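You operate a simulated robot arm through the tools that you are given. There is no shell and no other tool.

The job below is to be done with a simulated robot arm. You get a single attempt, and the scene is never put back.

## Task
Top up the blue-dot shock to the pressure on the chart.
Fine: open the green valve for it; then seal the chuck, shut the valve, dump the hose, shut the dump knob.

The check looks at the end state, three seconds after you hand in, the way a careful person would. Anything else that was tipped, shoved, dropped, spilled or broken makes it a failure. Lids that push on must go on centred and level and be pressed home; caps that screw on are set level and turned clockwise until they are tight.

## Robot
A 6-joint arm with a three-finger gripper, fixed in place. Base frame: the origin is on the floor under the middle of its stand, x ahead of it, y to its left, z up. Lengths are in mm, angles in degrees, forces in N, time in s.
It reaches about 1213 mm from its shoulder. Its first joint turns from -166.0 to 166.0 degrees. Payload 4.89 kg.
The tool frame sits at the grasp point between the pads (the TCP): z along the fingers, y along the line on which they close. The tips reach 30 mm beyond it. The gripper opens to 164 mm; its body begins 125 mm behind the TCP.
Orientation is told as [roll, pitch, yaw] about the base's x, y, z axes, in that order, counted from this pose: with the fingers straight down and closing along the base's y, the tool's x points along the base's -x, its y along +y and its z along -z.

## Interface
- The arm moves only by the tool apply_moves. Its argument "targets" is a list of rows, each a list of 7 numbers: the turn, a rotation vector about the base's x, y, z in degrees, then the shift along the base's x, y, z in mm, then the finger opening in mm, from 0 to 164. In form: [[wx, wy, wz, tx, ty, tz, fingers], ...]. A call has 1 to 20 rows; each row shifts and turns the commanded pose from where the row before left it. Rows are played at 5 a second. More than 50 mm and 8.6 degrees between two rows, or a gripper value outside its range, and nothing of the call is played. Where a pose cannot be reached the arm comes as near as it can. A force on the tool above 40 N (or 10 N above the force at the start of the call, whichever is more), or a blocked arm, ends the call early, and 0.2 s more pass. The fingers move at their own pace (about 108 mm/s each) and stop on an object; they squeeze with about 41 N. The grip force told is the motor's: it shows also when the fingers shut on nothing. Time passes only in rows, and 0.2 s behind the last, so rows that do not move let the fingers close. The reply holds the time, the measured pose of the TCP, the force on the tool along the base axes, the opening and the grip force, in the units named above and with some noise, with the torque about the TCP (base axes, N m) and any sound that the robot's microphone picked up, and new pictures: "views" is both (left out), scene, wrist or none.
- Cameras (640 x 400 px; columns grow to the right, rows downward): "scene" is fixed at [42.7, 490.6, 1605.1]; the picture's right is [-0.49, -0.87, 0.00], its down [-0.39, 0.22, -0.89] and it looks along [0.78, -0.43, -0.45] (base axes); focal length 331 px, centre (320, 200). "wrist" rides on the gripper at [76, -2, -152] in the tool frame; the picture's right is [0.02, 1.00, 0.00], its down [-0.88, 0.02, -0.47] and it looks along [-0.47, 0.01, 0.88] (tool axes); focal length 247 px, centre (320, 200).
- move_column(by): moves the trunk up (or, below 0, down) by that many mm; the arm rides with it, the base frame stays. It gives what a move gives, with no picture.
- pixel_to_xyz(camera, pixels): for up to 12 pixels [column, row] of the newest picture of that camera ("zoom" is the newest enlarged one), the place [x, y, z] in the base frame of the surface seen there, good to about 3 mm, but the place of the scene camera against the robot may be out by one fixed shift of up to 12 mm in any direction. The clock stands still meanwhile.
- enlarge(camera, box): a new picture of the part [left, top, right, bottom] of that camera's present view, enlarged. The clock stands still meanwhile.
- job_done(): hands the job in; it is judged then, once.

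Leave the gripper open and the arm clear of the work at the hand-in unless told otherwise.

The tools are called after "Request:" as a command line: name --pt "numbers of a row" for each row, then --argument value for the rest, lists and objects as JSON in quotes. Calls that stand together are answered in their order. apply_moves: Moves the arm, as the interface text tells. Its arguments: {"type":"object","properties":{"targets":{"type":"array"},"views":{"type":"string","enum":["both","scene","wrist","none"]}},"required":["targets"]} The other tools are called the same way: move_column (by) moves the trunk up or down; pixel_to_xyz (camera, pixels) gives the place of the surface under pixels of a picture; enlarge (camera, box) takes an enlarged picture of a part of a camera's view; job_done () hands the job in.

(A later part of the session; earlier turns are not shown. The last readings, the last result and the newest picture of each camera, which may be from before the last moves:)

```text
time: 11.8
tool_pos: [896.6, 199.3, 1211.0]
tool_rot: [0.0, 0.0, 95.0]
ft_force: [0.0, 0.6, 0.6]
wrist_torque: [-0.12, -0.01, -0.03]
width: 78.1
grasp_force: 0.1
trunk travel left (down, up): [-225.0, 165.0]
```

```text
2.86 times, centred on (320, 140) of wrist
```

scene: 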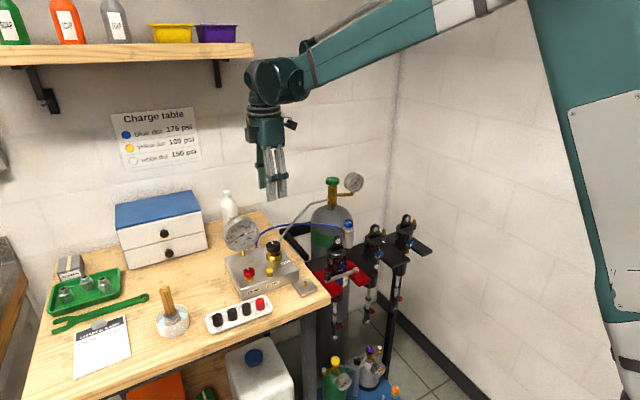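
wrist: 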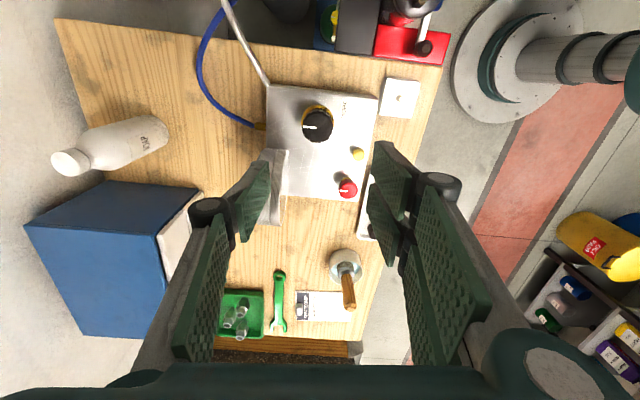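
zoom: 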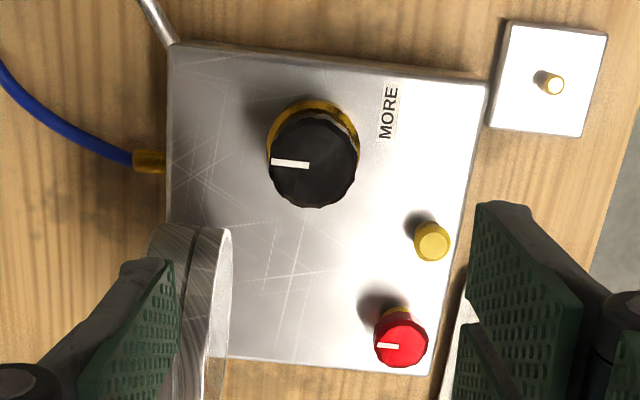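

The regulator knob centre is ≈(900.5,200), top z≈1001, dia ≈46; the MORE label sits clockwise from its mark, which points +x. The gauge's nearest edge is ≈(940,232). I go down to z≈1070 with yaw 88°, fingers at 68 mm, and look again.

Request:
apply_moves --pt "0 0 -7 4 0.7 -40 68" --pt "0 0 0 0 0 -45 68" --pt "0 0 0 0 0 -45 68" --pt "0 0 0 0 0 -10 68" --pt "0 0 0 0 0 0 68"

Request:
enlarge --camera "wrist" --box '[230, 90, 410, 240]'

Request:
enlarge --camera "scene" --box '[220, 190, 320, 280]'

Request:
pixel_to_xyz --camera "wrist" --pixels '[[320, 150], [320, 165], [304, 155], [337, 155], [320, 140], [320, 171], [275, 170], [280, 190], [270, 160]]'

```text
time: 13.0
tool_pos: [900.8, 198.0, 1070.4]
tool_rot: [-0.1, 0.0, 88.0]
ft_force: [1.1, -0.1, -0.3]
wrist_torque: [-0.01, 0.01, 0.01]
width: 68.1
grasp_force: 0.1
trunk travel left (down, up): [-225.0, 165.0]
```

scene: 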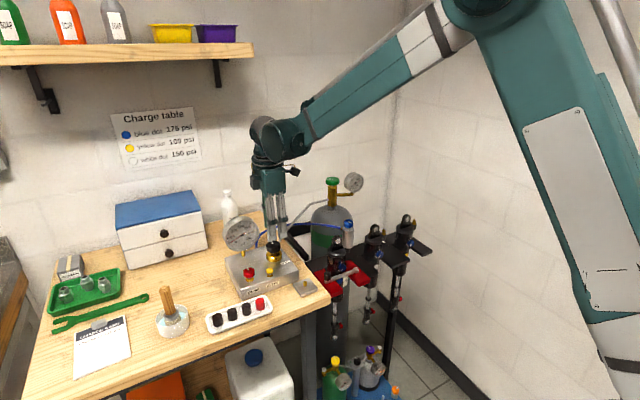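
wrist: 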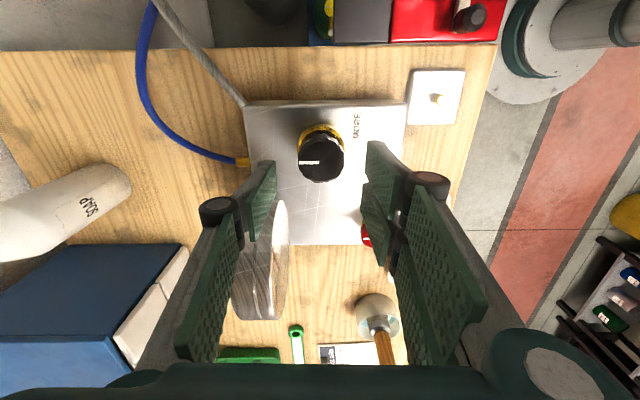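

```text
2.67 times, centred on (320, 165) of wrist
```

zoom: 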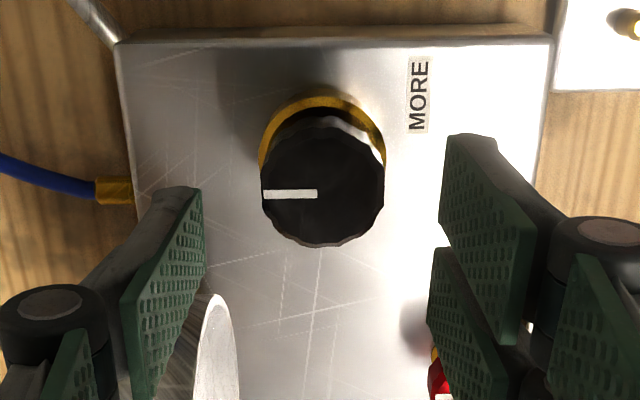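

```text
4.44 times, centred on (270, 235) of scene
```

zoom: 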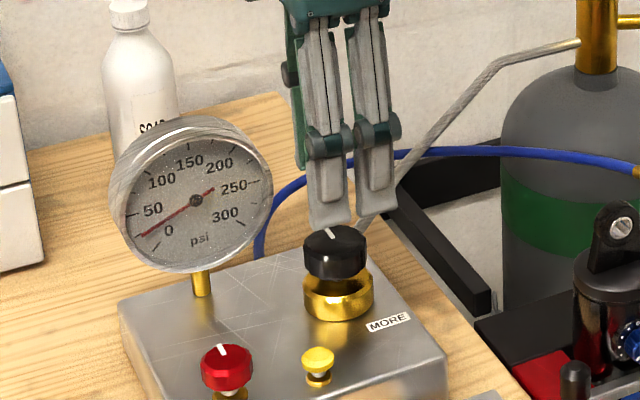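

```text
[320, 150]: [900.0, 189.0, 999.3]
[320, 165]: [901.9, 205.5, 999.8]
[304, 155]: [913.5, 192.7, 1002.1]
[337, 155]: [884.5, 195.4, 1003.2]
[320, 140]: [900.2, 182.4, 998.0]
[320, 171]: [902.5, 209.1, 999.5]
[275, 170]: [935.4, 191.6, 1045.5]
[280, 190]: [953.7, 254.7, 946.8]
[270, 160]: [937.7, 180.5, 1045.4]
```

The knob is centred under the fingers (centre ≈(900,200.5)). I go down 62 mm so the tips surround the knob just above the brass collar, then check.

Request:
apply_moves --pt "0 0 0 0 0.5 -25 68" --pt "0 0 0 0 0 -22 68" --pt "0 0 0 0 0 -15 68" --pt "0 0 0 0 0 0 68"

Request:
enlarge --camera "scene" --box '[225, 200, 305, 285]'

Request:
enlarge --camera "wrist" --box '[220, 100, 420, 270]'

```text
time: 14.0
tool_pos: [901.8, 198.1, 1008.5]
tool_rot: [-0.1, -0.1, 87.9]
ft_force: [0.7, 0.0, -1.0]
wrist_torque: [-0.04, 0.03, 0.01]
width: 68.1
grasp_force: 0.1
trunk travel left (down, up): [-225.0, 165.0]
```

scene: 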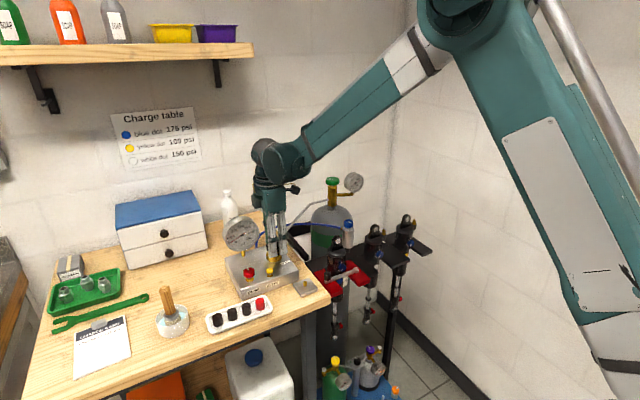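
wrist: 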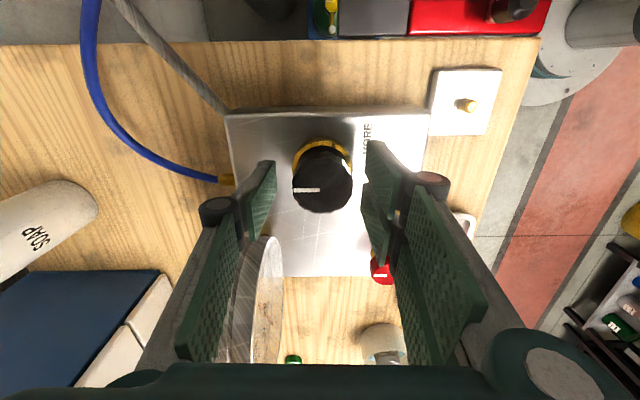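

```text
4.71 times, centred on (265, 242) of scene
```

zoom: 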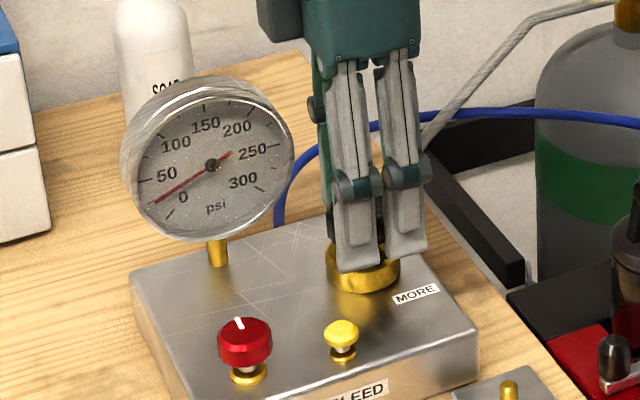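

```text
2.35 times, centred on (320, 185) of wrist
```

zoom: 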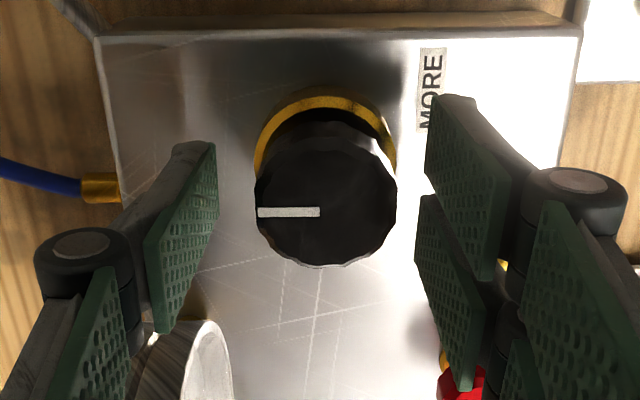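

The knob lies between the pads and the tips are above the collar. I close on it.

Request:
apply_moves --pt "0 0 0 0 0 0 55" --pt "0 0 0 0 0 0 40" --pt "0 0 0 0 0 0 34" --pt "0 0 0 0 0 0 34"

```text
time: 15.0
tool_pos: [899.9, 197.9, 1009.9]
tool_rot: [0.1, 0.0, 88.0]
ft_force: [-33.7, 2.3, -13.5]
wrist_torque: [0.27, 1.1, 0.07]
width: 44.7
grasp_force: 45.2
trunk travel left (down, up): [-225.0, 165.0]
```

scene: 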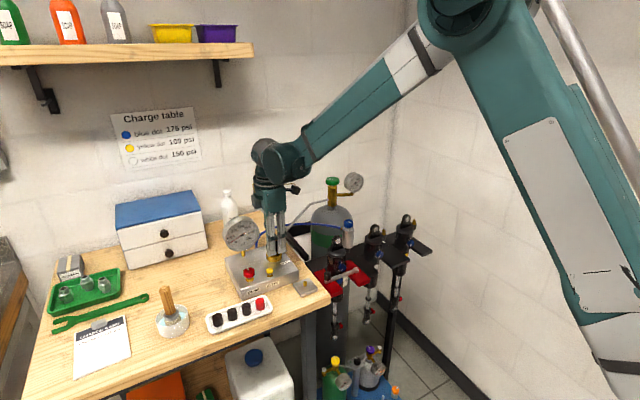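
wrist: 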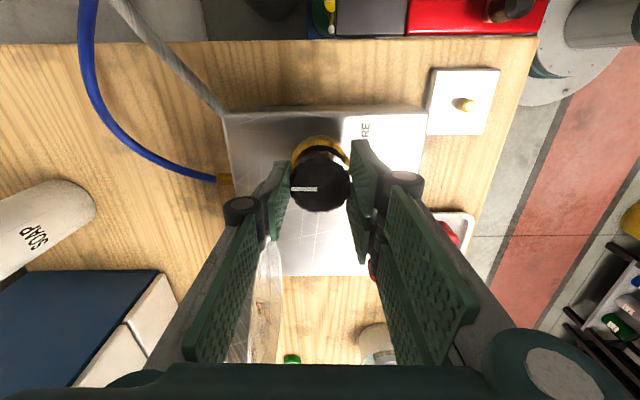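

The grip is on but pushes sideways (−34 N in x), so the knob centre is a little toward −x. I shift the hand −2.5 mm in x to relieve it.

Request:
apply_moves --pt "0 0 0 -1.5 0 0 34" --pt "0 0 0 -1 0 0 34" --pt "0 0 0 0 0 0 34" --views "none"

```text
time: 15.8
tool_pos: [900.0, 198.1, 1010.5]
tool_rot: [-0.1, -0.1, 88.1]
ft_force: [10.4, 20.5, 5.9]
wrist_torque: [0.62, -0.76, 0.02]
width: 44.4
grasp_force: 45.1
trunk travel left (down, up): [-225.0, 165.0]
```

Now the push is +10 in x and +20 in y; I nudge (+0.6, +1.1) to balance.

Request:
apply_moves --pt "0 0 0 0.6 1.1 0 34" --pt "0 0 0 0 0 0 34" --views "none"

```text
time: 16.4
tool_pos: [899.5, 198.6, 1009.9]
tool_rot: [0.0, 0.0, 88.0]
ft_force: [15.7, 11.2, 11.8]
wrist_torque: [0.74, -0.48, -0.01]
width: 44.5
grasp_force: 45.0
trunk travel left (down, up): [-225.0, 165.0]
```

Forces are moderate (≈16 and 11 N). I start turning clockwise, 2 × 8°, and read the fill gauge.

Request:
apply_moves --pt "0 0 -8 0.3 0.5 0 34" --pt "0 0 -8 0 0 0 34" --views "wrist"

Request:
enlarge --camera "scene" --box '[222, 213, 264, 255]'

```text
time: 17.0
tool_pos: [899.1, 197.5, 1009.8]
tool_rot: [-0.1, 0.0, 71.9]
ft_force: [21.9, 11.2, 28.5]
wrist_torque: [-0.23, -0.68, 0.01]
width: 44.6
grasp_force: 44.8
trunk travel left (down, up): [-225.0, 165.0]
```

wrist: 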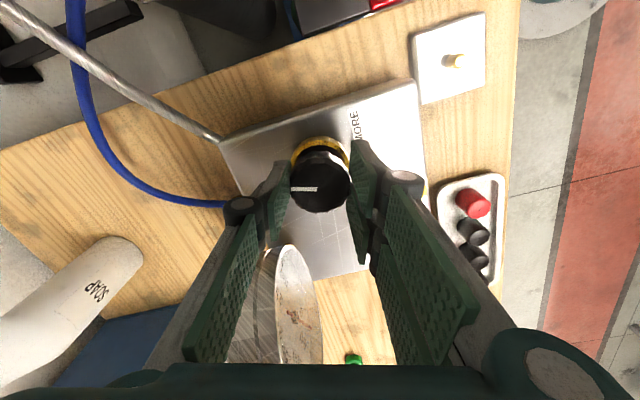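

```text
9.52 times, centred on (243, 234) of scene
```

zoom: 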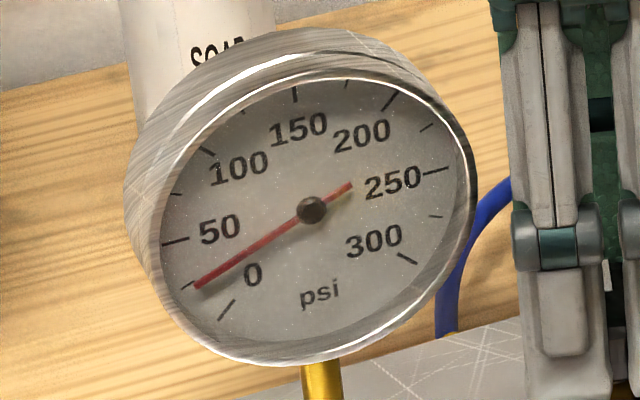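

The knob turned 16° with the hand; the gauge has not moved yet. The upward push is 28 N, so I raise the hand 1.5 mm and ease sideways before continuing.

Request:
apply_moves --pt "0 0 0 0.5 0 1.5 34" --pt "0 0 0 0 0 0 34" --views "none"

```text
time: 17.6
tool_pos: [899.1, 199.3, 1008.6]
tool_rot: [0.1, 0.0, 72.0]
ft_force: [3.0, 6.6, 0.9]
wrist_torque: [0.68, -0.36, -0.01]
width: 44.7
grasp_force: 45.3
trunk travel left (down, up): [-225.0, 165.0]
```

Forces are now small. I continue clockwise 3 × 8° and read the gauge.

Request:
apply_moves --pt "0 0 -8 0 0 0 34" --pt "0 0 -8 0 0 0 34" --pt "0 0 -8 0 0 0 34" --views "wrist"

Request:
enlarge --camera "scene" --box '[222, 213, 264, 255]'

```text
time: 18.4
tool_pos: [898.7, 198.6, 1009.6]
tool_rot: [0.0, 0.0, 47.9]
ft_force: [-17.2, 5.1, -15.8]
wrist_torque: [0.43, 0.08, 0.04]
width: 44.5
grasp_force: 44.8
trunk travel left (down, up): [-225.0, 165.0]
```

wrist: 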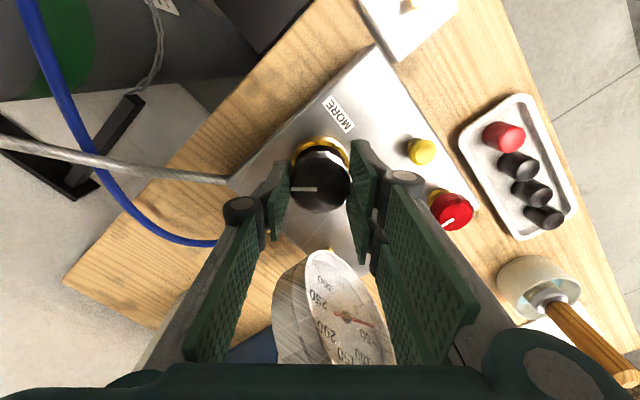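

```text
9.52 times, centred on (243, 234) of scene
```

zoom: 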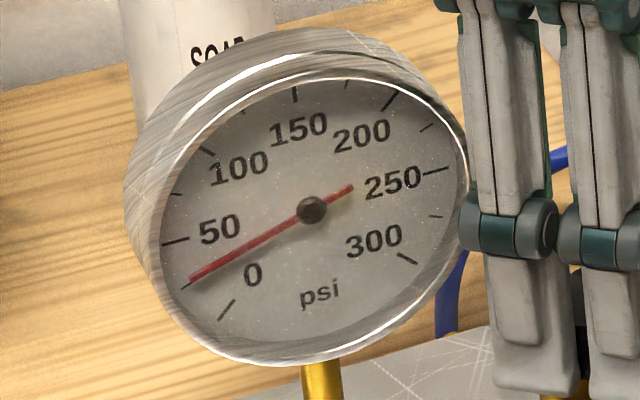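

The gauge began to rise (about 28 psi after 40°). I continue clockwise 3 × 8°, with a small relief shift.

Request:
apply_moves --pt "0 0 -8 -0.5 0 -0.5 34" --pt "0 0 -8 0 0 0 34" --pt "0 0 -8 0 0 0 34" --views "wrist"

Request:
enlarge --camera "scene" --box '[222, 213, 264, 255]'

```text
time: 19.2
tool_pos: [898.0, 198.6, 1010.5]
tool_rot: [0.1, 0.1, 23.9]
ft_force: [-16.6, 7.1, -8.0]
wrist_torque: [-0.25, 1.17, 0.01]
width: 44.6
grasp_force: 45.4
trunk travel left (down, up): [-225.0, 165.0]
```

wrist: 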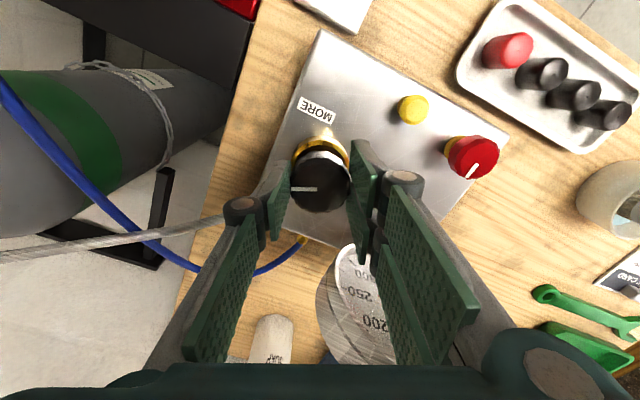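

```text
9.52 times, centred on (243, 234) of scene
```

zoom: 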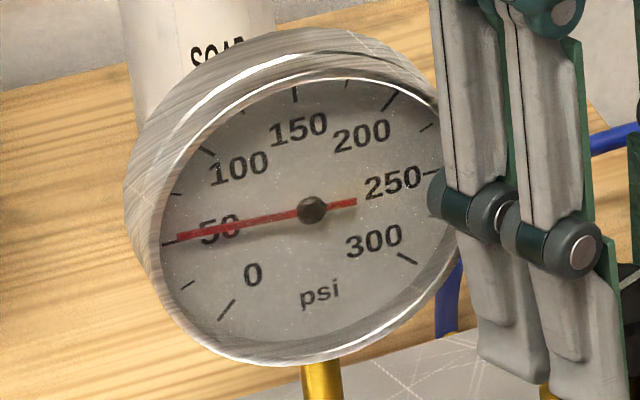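

64° turned gives about 52 psi, so roughly 0.8 psi per degree. I turn 8° more, then check before letting go to regrasp.

Request:
apply_moves --pt "0 0 -8 -0.5 0 -0.3 34" --pt "0 0 0 0 0 0 34" --pt "0 0 0 0 0 0 34" --views "wrist"

Request:
enlarge --camera "scene" --box '[222, 213, 264, 255]'

```text
time: 20.0
tool_pos: [899.5, 198.9, 1009.7]
tool_rot: [-0.1, -0.1, 16.0]
ft_force: [-4.7, 18.0, 5.1]
wrist_torque: [0.71, 0.27, 0.04]
width: 44.5
grasp_force: 45.1
trunk travel left (down, up): [-225.0, 165.0]
```

wrist: 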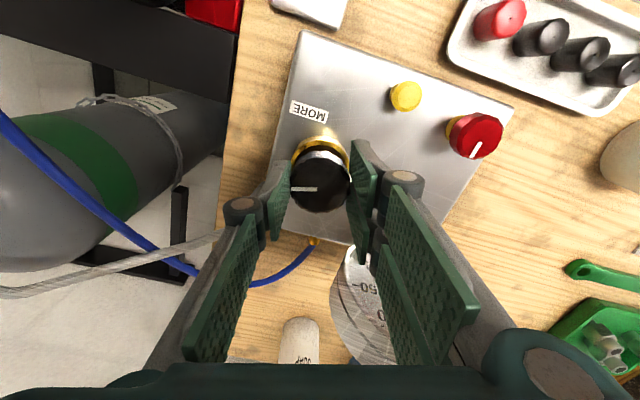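

```text
9.52 times, centred on (243, 234) of scene
```

zoom: 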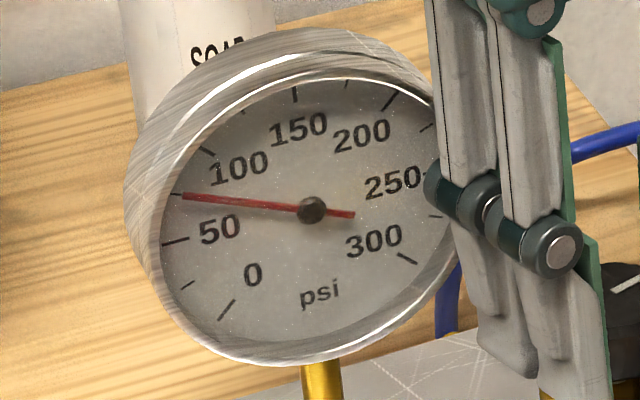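

The gauge reads about 74 psi after 72°, with some lag. I release, lift 45 mm, and see where it settles.

Request:
apply_moves --pt "0 0 0 0 0 0 55" --pt "0 0 0 0 0 0 68" --pt "0 0 0 0 0 0 68" --pt "0 0 0 0 0 20 68" --pt "0 0 0 0 0 25 68" --views "wrist"

Request:
enlarge --camera "scene" --box '[222, 213, 264, 255]'

```text
time: 21.2
tool_pos: [899.1, 196.8, 1053.6]
tool_rot: [0.0, 0.0, 16.0]
ft_force: [1.3, 0.2, -0.9]
wrist_torque: [-0.05, 0.11, 0.01]
width: 68.3
grasp_force: 0.0
trunk travel left (down, up): [-225.0, 165.0]
```

wrist: 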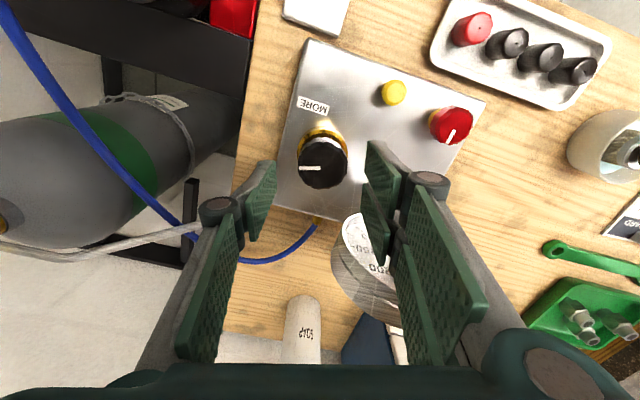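

```text
9.52 times, centred on (243, 234) of scene
```

zoom: 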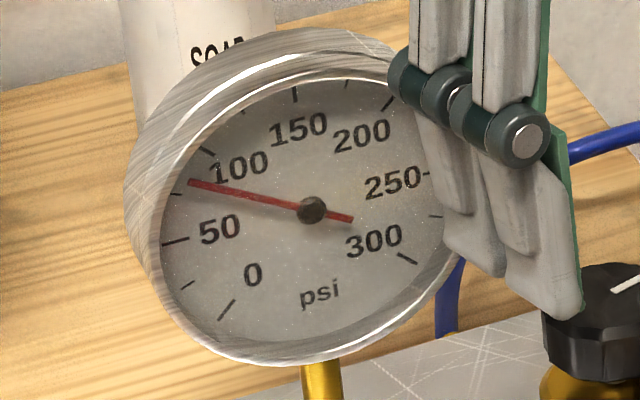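

It is still climbing (about 82 psi). I rotate the raised hand back to yaw ≈90°, then read the settled gauge.

Request:
apply_moves --pt "0 0 8.2 0 0 0 68" --pt "0 0 8.2 0 0 0 68" --pt "0 0 8.2 0 0 0 68" --pt "0 0 8.2 0 0 0 68" --pt "0 0 8.2 0 0 0 68" --pt "0 0 8.2 0 0 0 68" --pt "0 0 8.2 0 0 0 68" --pt "0 0 8.2 0 0 0 68" --pt "0 0 8.2 0 0 0 68" --pt "0 0 0 0 0 0 68" --views "wrist"

Request:
enlarge --camera "scene" --box '[222, 213, 264, 255]'

Request:
enlarge --camera "wrist" --box '[230, 90, 410, 240]'

```text
time: 23.4
tool_pos: [898.6, 198.3, 1055.8]
tool_rot: [0.0, 0.0, 89.7]
ft_force: [-0.2, -0.4, -1.0]
wrist_torque: [0.02, -0.02, -0.01]
width: 68.3
grasp_force: 0.1
trunk travel left (down, up): [-225.0, 165.0]
```

wrist: 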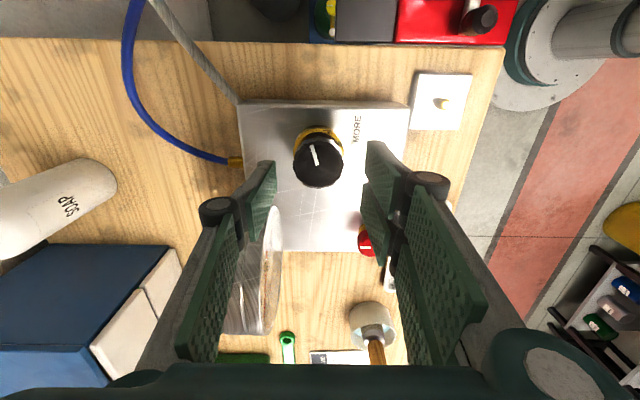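

```text
9.52 times, centred on (243, 234) of scene
```

zoom: 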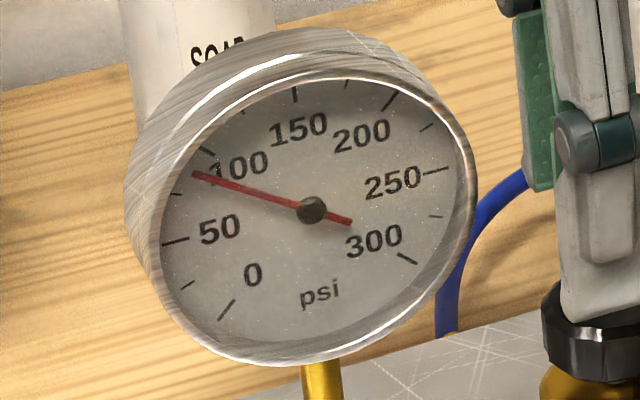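

```text
2.67 times, centred on (320, 165) of wrist
```

zoom: 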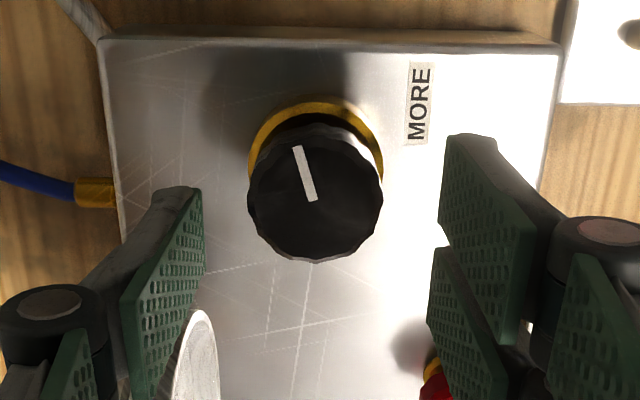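

The gauge settles near 88–90 psi at 72°, so about 1.23 psi per degree; 175 psi should be near 142°, i.e. about 70° more. I go back down around the knob (shifted +1 mm in y), and read the gauge once more before gripping.

Request:
apply_moves --pt "0 0 0 0 1 -20 68" --pt "0 0 0 0 0 -20 68" --pt "0 0 0 0 0 -5 68" --pt "0 0 0 0 0 0 68" --pt "0 0 0 0 0 0 68" --views "wrist"

Request:
enlarge --camera "scene" --box '[222, 213, 264, 255]'

```text
time: 24.6
tool_pos: [897.7, 199.2, 1011.0]
tool_rot: [0.1, 0.0, 89.8]
ft_force: [0.0, -0.1, 0.3]
wrist_torque: [-0.03, -0.03, 0.0]
width: 68.1
grasp_force: 0.0
trunk travel left (down, up): [-225.0, 165.0]
```

wrist: 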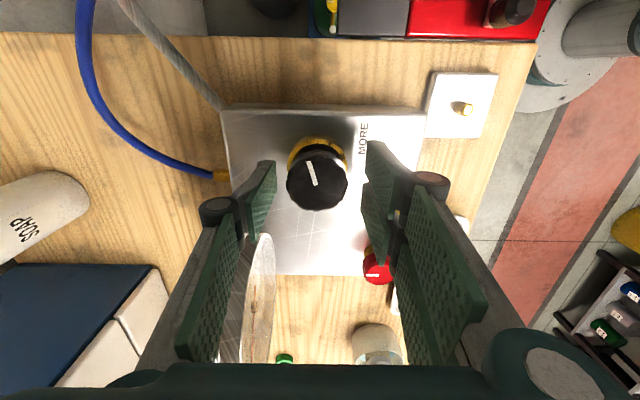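

```text
9.52 times, centred on (243, 234) of scene
```

zoom: 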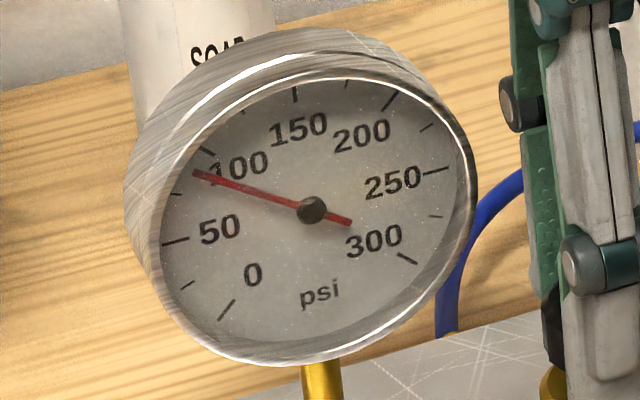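

Settled at about 89 psi. I close on the knob again.

Request:
apply_moves --pt "0 0 0 0.7 0 0 55" --pt "0 0 0 0 0 0 40" --pt "0 0 0 0 0 0 34" --pt "0 0 0 0 0 0 34" --views "none"

```text
time: 25.6
tool_pos: [899.8, 200.2, 1010.8]
tool_rot: [0.0, 0.0, 89.8]
ft_force: [21.1, 2.0, 8.5]
wrist_torque: [-0.05, -0.72, -0.03]
width: 44.8
grasp_force: 44.9
trunk travel left (down, up): [-225.0, 165.0]
```

Side push is +21 N in x; I shift +1.2 mm and turn clockwise 4 × 8°, then look.

Request:
apply_moves --pt "0 0 0 1.2 0 0.3 34" --pt "0 0 -8 0 0 0 34" --pt "0 0 -8 0 0 0 34" --views "none"

```text
time: 26.4
tool_pos: [900.2, 199.0, 1010.3]
tool_rot: [0.0, 0.0, 73.7]
ft_force: [-1.1, -2.5, -3.6]
wrist_torque: [0.52, 0.08, 0.01]
width: 45.1
grasp_force: 45.0
trunk travel left (down, up): [-225.0, 165.0]
```

Forces are small. I turn 3 × 8° more (total now 40° in this grasp) and read the gauge.

Request:
apply_moves --pt "0 0 -8 0 0 0 34" --pt "0 0 -8 0 0 0 34" --pt "0 0 -8 0 0 0 34" --views "wrist"

Request:
enlarge --camera "scene" --box '[222, 213, 264, 255]'

```text
time: 27.2
tool_pos: [900.5, 200.1, 1010.3]
tool_rot: [0.0, 0.1, 49.7]
ft_force: [-20.0, -4.6, -7.6]
wrist_torque: [-0.71, 0.81, 0.02]
width: 45.1
grasp_force: 45.5
trunk travel left (down, up): [-225.0, 165.0]
```

wrist: 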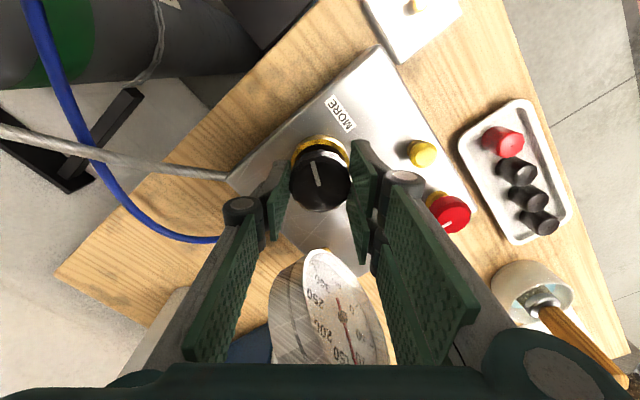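

```text
9.52 times, centred on (243, 234) of scene
```

zoom: 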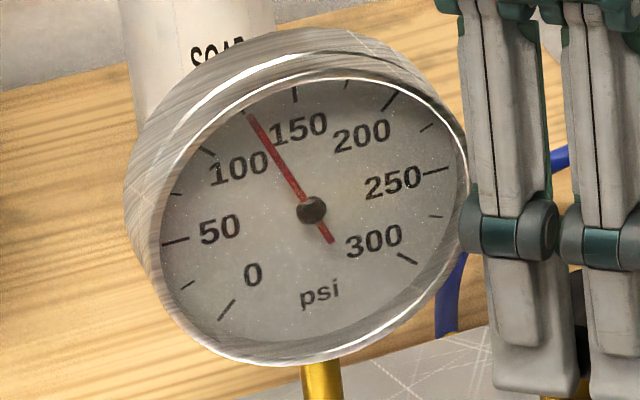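

The needle is near 127 psi and rising at a total of 112°. I turn 2 × 8° more with a −1 mm relief in x, then wait.

Request:
apply_moves --pt "0 0 -8 -1 0 0 34" --pt "0 0 -8 0 0 0 34" --pt "0 0 0 0 0 0 34" --pt "0 0 0 0 0 0 34" --pt "0 0 0 0 0 0 34" --pt "0 0 0 0 0 0 34" --pt "0 0 0 0 0 0 34" --pt "0 0 0 0 0 0 34" --views "wrist"

Request:
enlarge --camera "scene" --box '[222, 213, 264, 255]'

```text
time: 29.0
tool_pos: [900.0, 199.7, 1009.4]
tool_rot: [0.0, 0.0, 33.9]
ft_force: [1.4, -5.7, 2.9]
wrist_torque: [-0.17, -0.13, 0.02]
width: 45.0
grasp_force: 44.8
trunk travel left (down, up): [-225.0, 165.0]
```

wrist: 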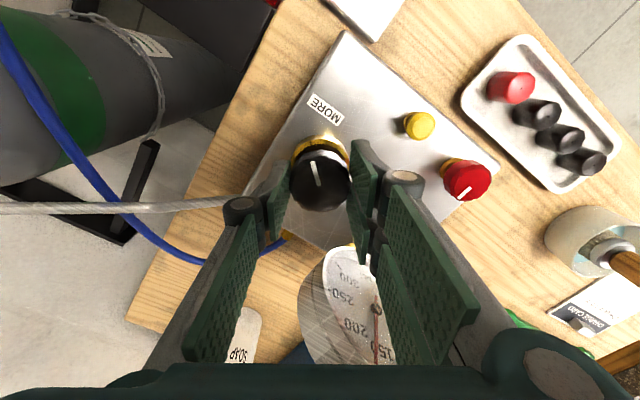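

```text
9.52 times, centred on (243, 234) of scene
```

zoom: 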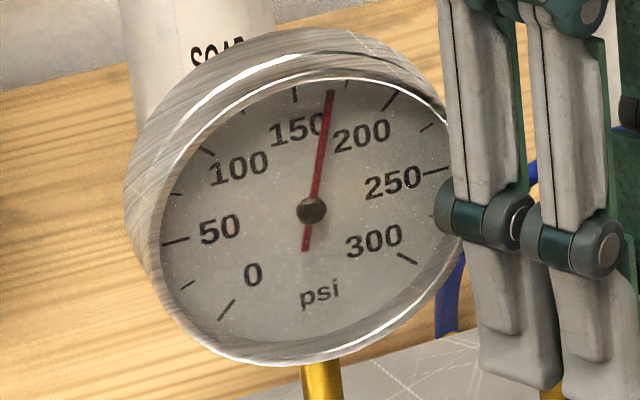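

The needle is near 167 psi at 128° total, perhaps still creeping up. I hold still for 2 s and zoom closer to read it finely.

Request:
apply_moves --pt "0 0 0 0 0 0 34" --pt "0 0 0 0 0 0 34" --pt "0 0 0 0 0 0 34" --pt "0 0 0 0 0 0 34" --pt "0 0 0 0 0 0 34" --pt "0 0 0 0 0 0 34" --pt "0 0 0 0 0 0 34" --pt "0 0 0 0 0 0 34" --pt "0 0 0 0 0 0 34" --pt "0 0 0 0 0 0 34" --views "none"

Request:
enlarge --camera "scene" --box '[222, 213, 264, 255]'

Request:
enlarge --camera "scene" --box '[232, 218, 256, 236]'

```text
time: 31.2
tool_pos: [900.0, 199.1, 1009.0]
tool_rot: [0.0, 0.0, 33.7]
ft_force: [13.9, -4.6, 13.3]
wrist_torque: [-0.08, -0.35, -0.02]
width: 44.8
grasp_force: 44.7
trunk travel left (down, up): [-225.0, 165.0]
```

```text
9.52 times, centred on (243, 234) of scene
```

zoom: 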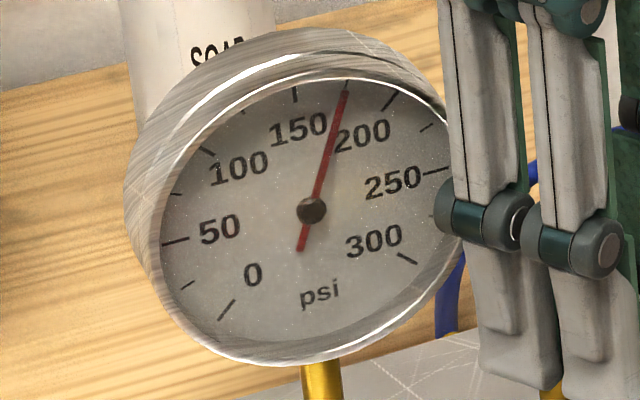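

```text
16.00 times, centred on (244, 227) of scene
```

zoom: 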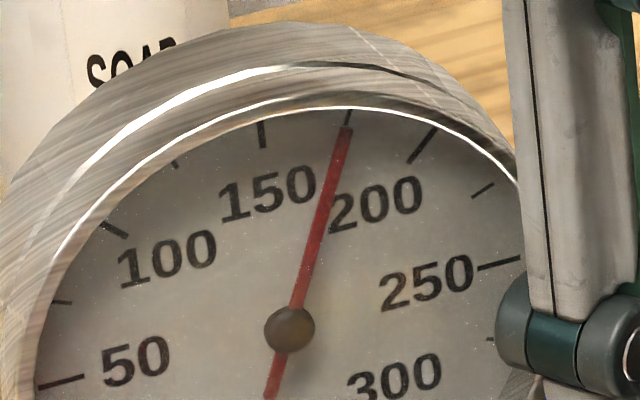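

The needle is now almost at the 175 tick (≈174). I wait 2 s more to see if it still creeps, and look again.

Request:
apply_moves --pt "0 0 0 0 0 0 34" --pt "0 0 0 0 0 0 34" --pt "0 0 0 0 0 0 34" --pt "0 0 0 0 0 0 34" --pt "0 0 0 0 0 0 34" --pt "0 0 0 0 0 0 34" --pt "0 0 0 0 0 0 34" --pt "0 0 0 0 0 0 34" --pt "0 0 0 0 0 0 34" --pt "0 0 0 0 0 0 34" --views "none"

Request:
enlarge --camera "scene" --box '[232, 218, 256, 236]'

Request:
enlarge --camera "scene" --box '[222, 213, 264, 255]'

```text
time: 33.4
tool_pos: [900.0, 200.0, 1009.2]
tool_rot: [0.1, 0.1, 33.9]
ft_force: [17.5, -4.8, 15.3]
wrist_torque: [-0.15, -0.57, 0.03]
width: 45.1
grasp_force: 44.9
trunk travel left (down, up): [-225.0, 165.0]
```

```text
16.00 times, centred on (244, 227) of scene
```

zoom: 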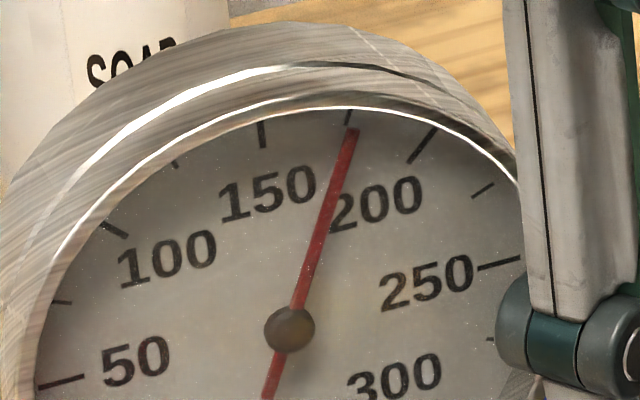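

```text
9.52 times, centred on (243, 234) of scene
```

zoom: 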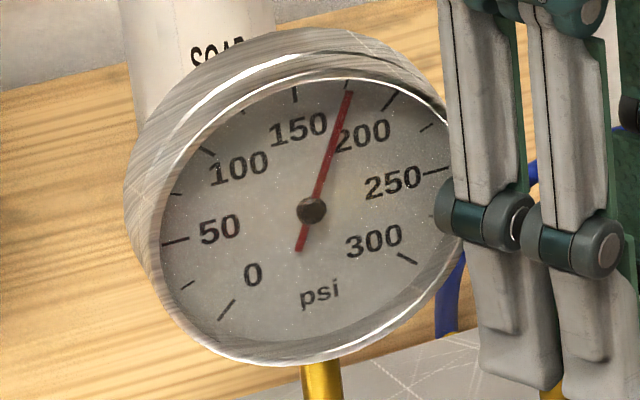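

By fitting the tick positions the needle reads ≈175.4 psi and is levelling off near 176. I release the regulator knob and lift clear, then read the gauge again.

Request:
apply_moves --pt "0 0 0 0 0 0 55" --pt "0 0 0 0 0 0 68" --pt "0 0 0 0 0 0 68" --pt "0 0 0 0 0 25 68" --pt "0 0 0 0 0 45 68" --pt "0 0 0 0 0 45 68" --pt "0 0 0 0 0 45 68" --views "both"

Request:
enlarge --camera "scene" --box '[232, 218, 256, 236]'

Request:
enlarge --camera "scene" --box '[230, 225, 262, 245]'

Request:
pixel_to_xyz --camera "scene" --pixels '[[340, 228], [335, 227], [325, 225], [310, 224], [295, 224], [348, 223], [337, 235], [352, 229]]'

```text
time: 35.0
tool_pos: [899.8, 200.3, 1169.9]
tool_rot: [0.0, 0.0, 33.8]
ft_force: [-0.3, 0.9, -0.3]
wrist_torque: [-0.02, 0.09, -0.02]
width: 68.0
grasp_force: 0.0
trunk travel left (down, up): [-225.0, 165.0]
```

scene: 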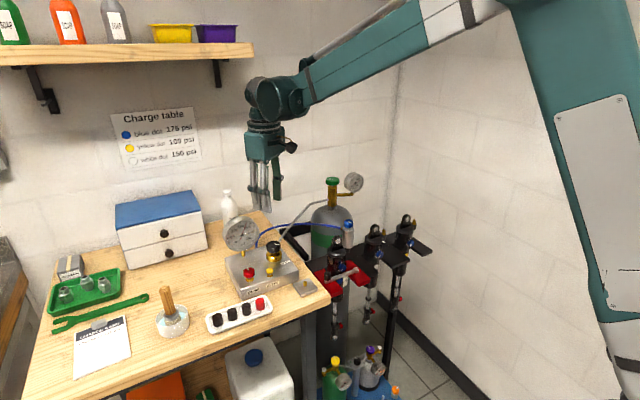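
wrist: 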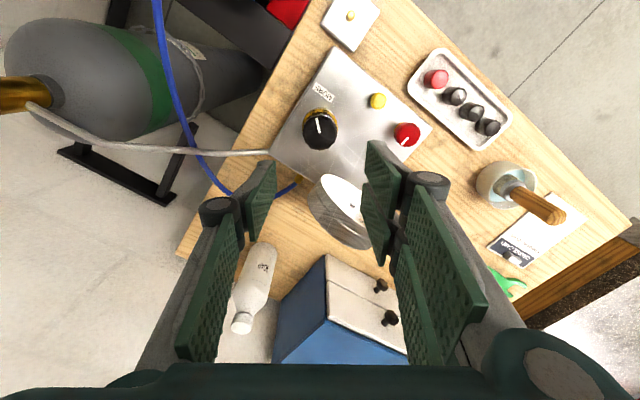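

```text
16.00 times, centred on (244, 227) of scene
```

zoom: 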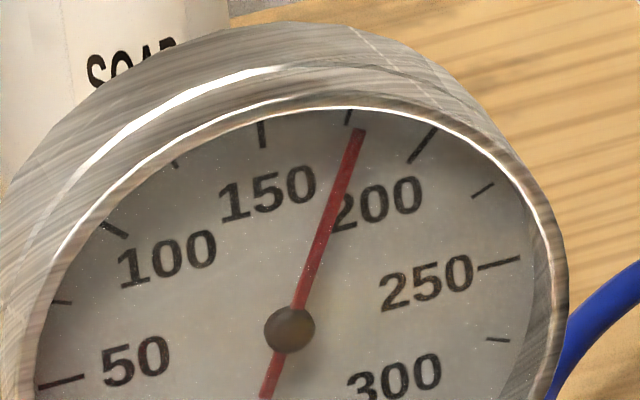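

```text
16.00 times, centred on (246, 235) of scene
```

zoom: 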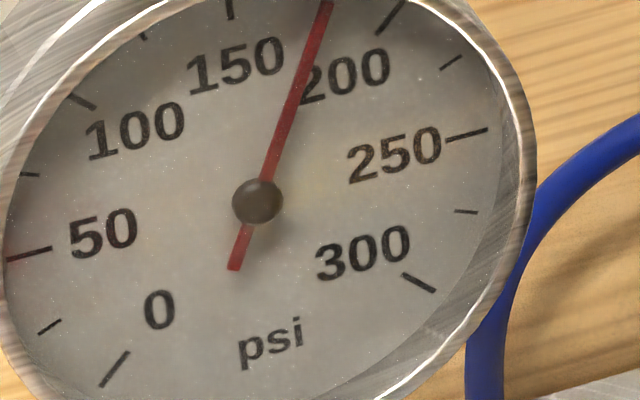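

```text
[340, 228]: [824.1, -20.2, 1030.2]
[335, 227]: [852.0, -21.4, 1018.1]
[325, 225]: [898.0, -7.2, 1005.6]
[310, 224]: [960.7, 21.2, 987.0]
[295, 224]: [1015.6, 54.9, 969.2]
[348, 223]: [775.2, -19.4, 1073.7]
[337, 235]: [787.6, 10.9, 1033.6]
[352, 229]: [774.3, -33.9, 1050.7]
```

The needle now reads ≈177 psi, a little above. I hold still 3 s to see whether it settles or keeps creeping.

Request:
apply_moves --pt "0 0 0 0 0 0 68" --pt "0 0 0 0 0 0 68" --pt "0 0 0 0 0 0 68" --pt "0 0 0 0 0 0 68" --pt "0 0 0 0 0 0 68" --pt "0 0 0 0 0 0 68" --pt "0 0 0 0 0 0 68" --pt "0 0 0 0 0 0 68" --pt "0 0 0 0 0 0 68" --pt "0 0 0 0 0 0 68" --pt "0 0 0 0 0 0 68" --pt "0 0 0 0 0 0 68" --pt "0 0 0 0 0 0 68" --pt "0 0 0 0 0 0 68" --views "none"

Request:
enlarge --camera "scene" --box '[230, 222, 262, 242]'

Request:
enlarge --camera "scene" --box '[236, 219, 252, 229]'

```text
time: 38.0
tool_pos: [900.5, 200.0, 1170.3]
tool_rot: [0.0, 0.0, 33.8]
ft_force: [0.8, 1.1, -0.5]
wrist_torque: [0.01, -0.01, 0.0]
width: 68.0
grasp_force: 0.1
trunk travel left (down, up): [-225.0, 165.0]
```

```text
16.00 times, centred on (246, 232) of scene
```

zoom: 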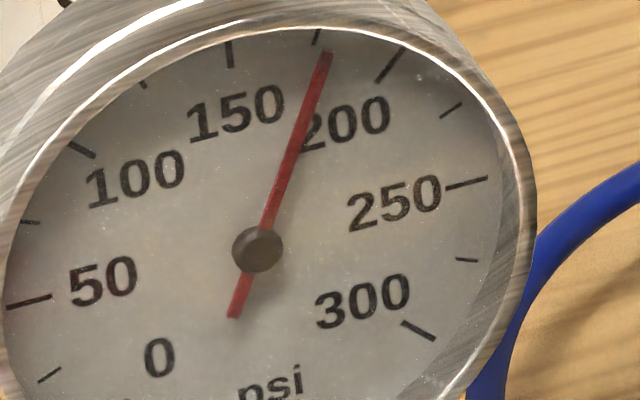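

```text
16.00 times, centred on (244, 224) of scene
```

zoom: 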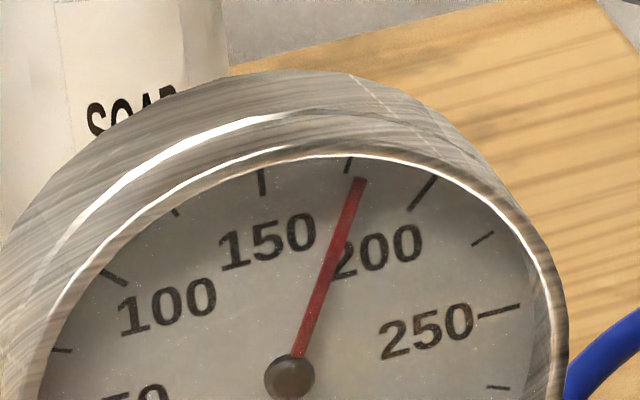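

It has settled at about 177 psi by my tick fit, within reading error of 175 and close enough on a 25‑psi‑tick dial. Next I move over the blue chuck knob (≈(790,−16), top z≈1079), turning the hand back to yaw 0.

Request:
apply_moves --pt "0 0 -5.7 -18.3 -36 0 60" --pt "0 0 -5.7 -18.3 -36 0 56" --pt "0 0 -5.7 -18.3 -36 0 56" --pt "0 0 -5.7 -18.3 -36 0 56" --pt "0 0 -5.7 -18.3 -36 0 56" --pt "0 0 -5.5 -18.5 -36 0 56" --pt "0 0 0 0 0 0 56"

Request:
enlarge --camera "wrist" --box '[250, 70, 390, 210]'

Request:
pixel_to_xyz --camera "wrist" --pixels '[[320, 130], [310, 130], [330, 130], [320, 120], [320, 140], [320, 145]]'

```text
time: 39.6
tool_pos: [789.0, -16.6, 1171.3]
tool_rot: [0.0, 0.0, -0.3]
ft_force: [0.1, 0.8, -0.1]
wrist_torque: [0.08, -0.05, -0.03]
width: 55.6
grasp_force: 0.0
trunk travel left (down, up): [-225.0, 165.0]
```

scene: 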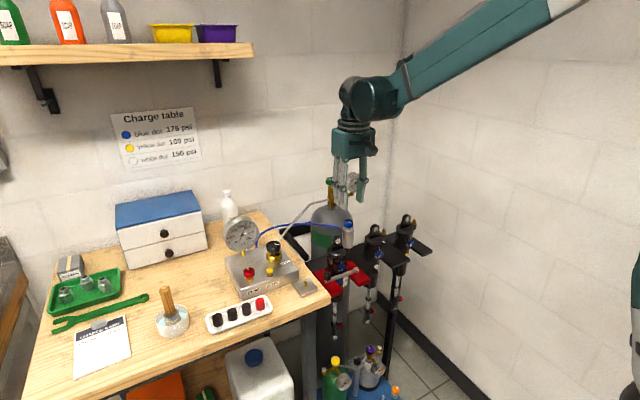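
wrist: 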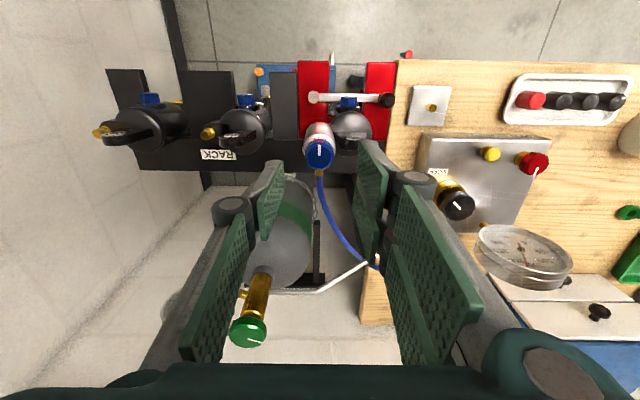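

```text
2.86 times, centred on (320, 140) of wrist
```

zoom: 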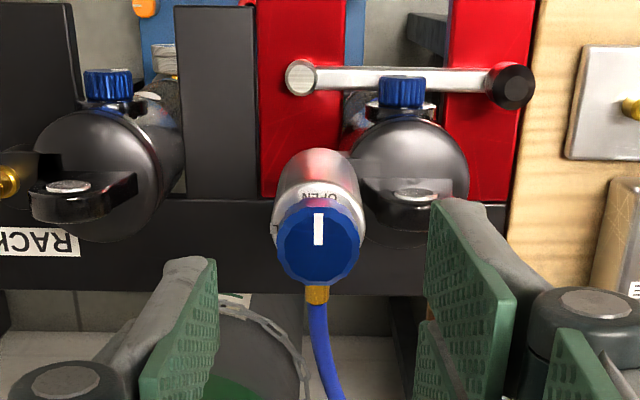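

```text
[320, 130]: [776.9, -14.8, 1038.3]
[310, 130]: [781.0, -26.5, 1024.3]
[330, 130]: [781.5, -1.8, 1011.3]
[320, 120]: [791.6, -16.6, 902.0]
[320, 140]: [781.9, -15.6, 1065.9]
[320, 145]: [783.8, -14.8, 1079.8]
```

The blue knob shows at about (320,156); I read its exact top centre and edges.

Request:
pixel_to_xyz --camera "wrist" --pixels '[[320, 156], [306, 156], [333, 156], [320, 150], [320, 162], [320, 168], [319, 172], [311, 156], [328, 156]]'

Request:
enlarge --camera "wrist" --box '[300, 125, 340, 175]'

```text
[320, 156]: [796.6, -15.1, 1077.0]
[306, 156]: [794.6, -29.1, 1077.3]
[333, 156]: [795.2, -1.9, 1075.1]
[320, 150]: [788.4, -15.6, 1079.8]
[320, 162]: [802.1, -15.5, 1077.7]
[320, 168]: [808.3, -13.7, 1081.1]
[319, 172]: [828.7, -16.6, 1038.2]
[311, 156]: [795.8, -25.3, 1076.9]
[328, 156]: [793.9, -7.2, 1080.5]
```

```text
8.00 times, centred on (320, 150) of wrist
```

zoom: 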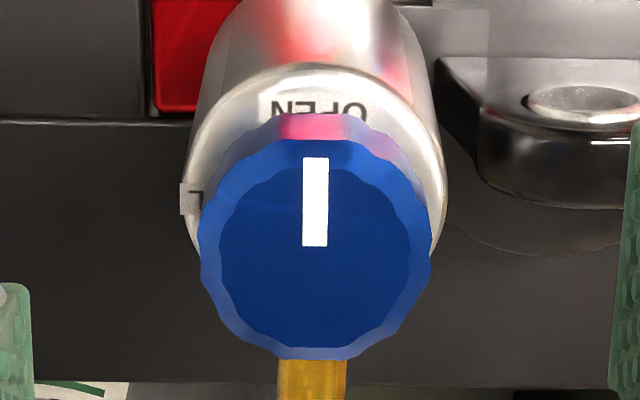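

The knob centre is ≈(796,−15.5), top z≈1078, dia ≈29; OPEN is at −x under the mark and the other label is at −y. I shift +7 in x, +1 in y and go down to TCP z≈1090 so only the fingertips surround the knob.

Request:
apply_moves --pt "0 0 0 7 1 -30 56" --pt "0 0 0 0 0 -30 56" --pt "0 0 0 0 0 -15 56" --pt "0 0 0 0 0 -5 56" --pt "0 0 0 0 0 0 56"

Request:
enlarge --camera "wrist" --box '[240, 110, 400, 250]'

Request:
enlarge --camera "scene" --box '[315, 180, 385, 250]'

```text
time: 40.8
tool_pos: [796.0, -16.3, 1089.7]
tool_rot: [-0.1, 0.0, -0.2]
ft_force: [-0.1, -0.2, -0.2]
wrist_torque: [0.03, -0.01, -0.04]
width: 55.9
grasp_force: 0.0
trunk travel left (down, up): [-225.0, 165.0]
```

scene: 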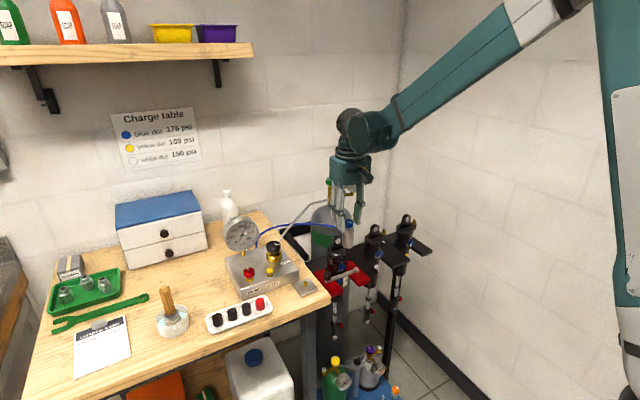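
wrist: 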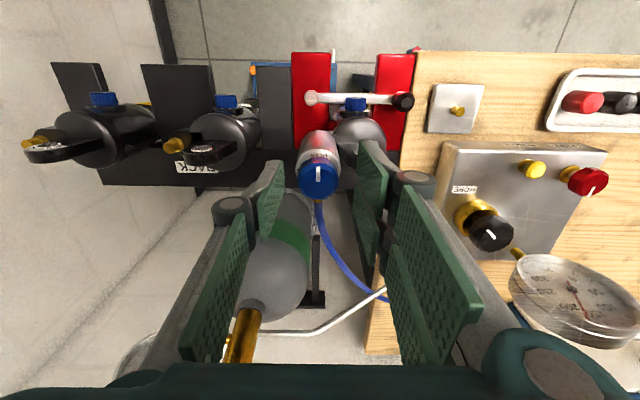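

```text
2.86 times, centred on (320, 180) of wrist
```

zoom: 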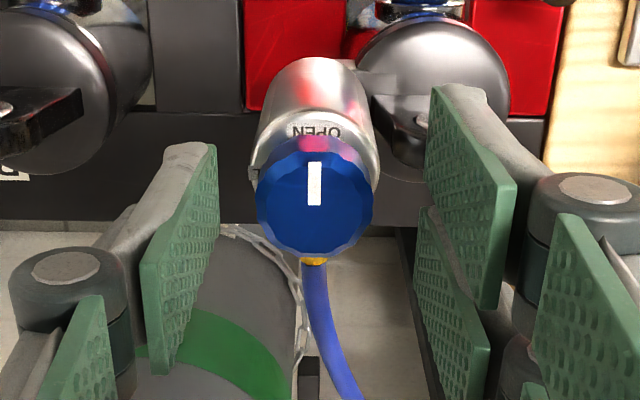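

```text
5.71 times, centred on (350, 215) of scene
```

zoom: 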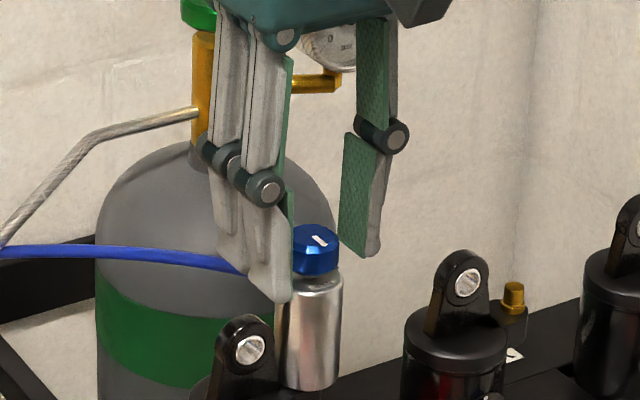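

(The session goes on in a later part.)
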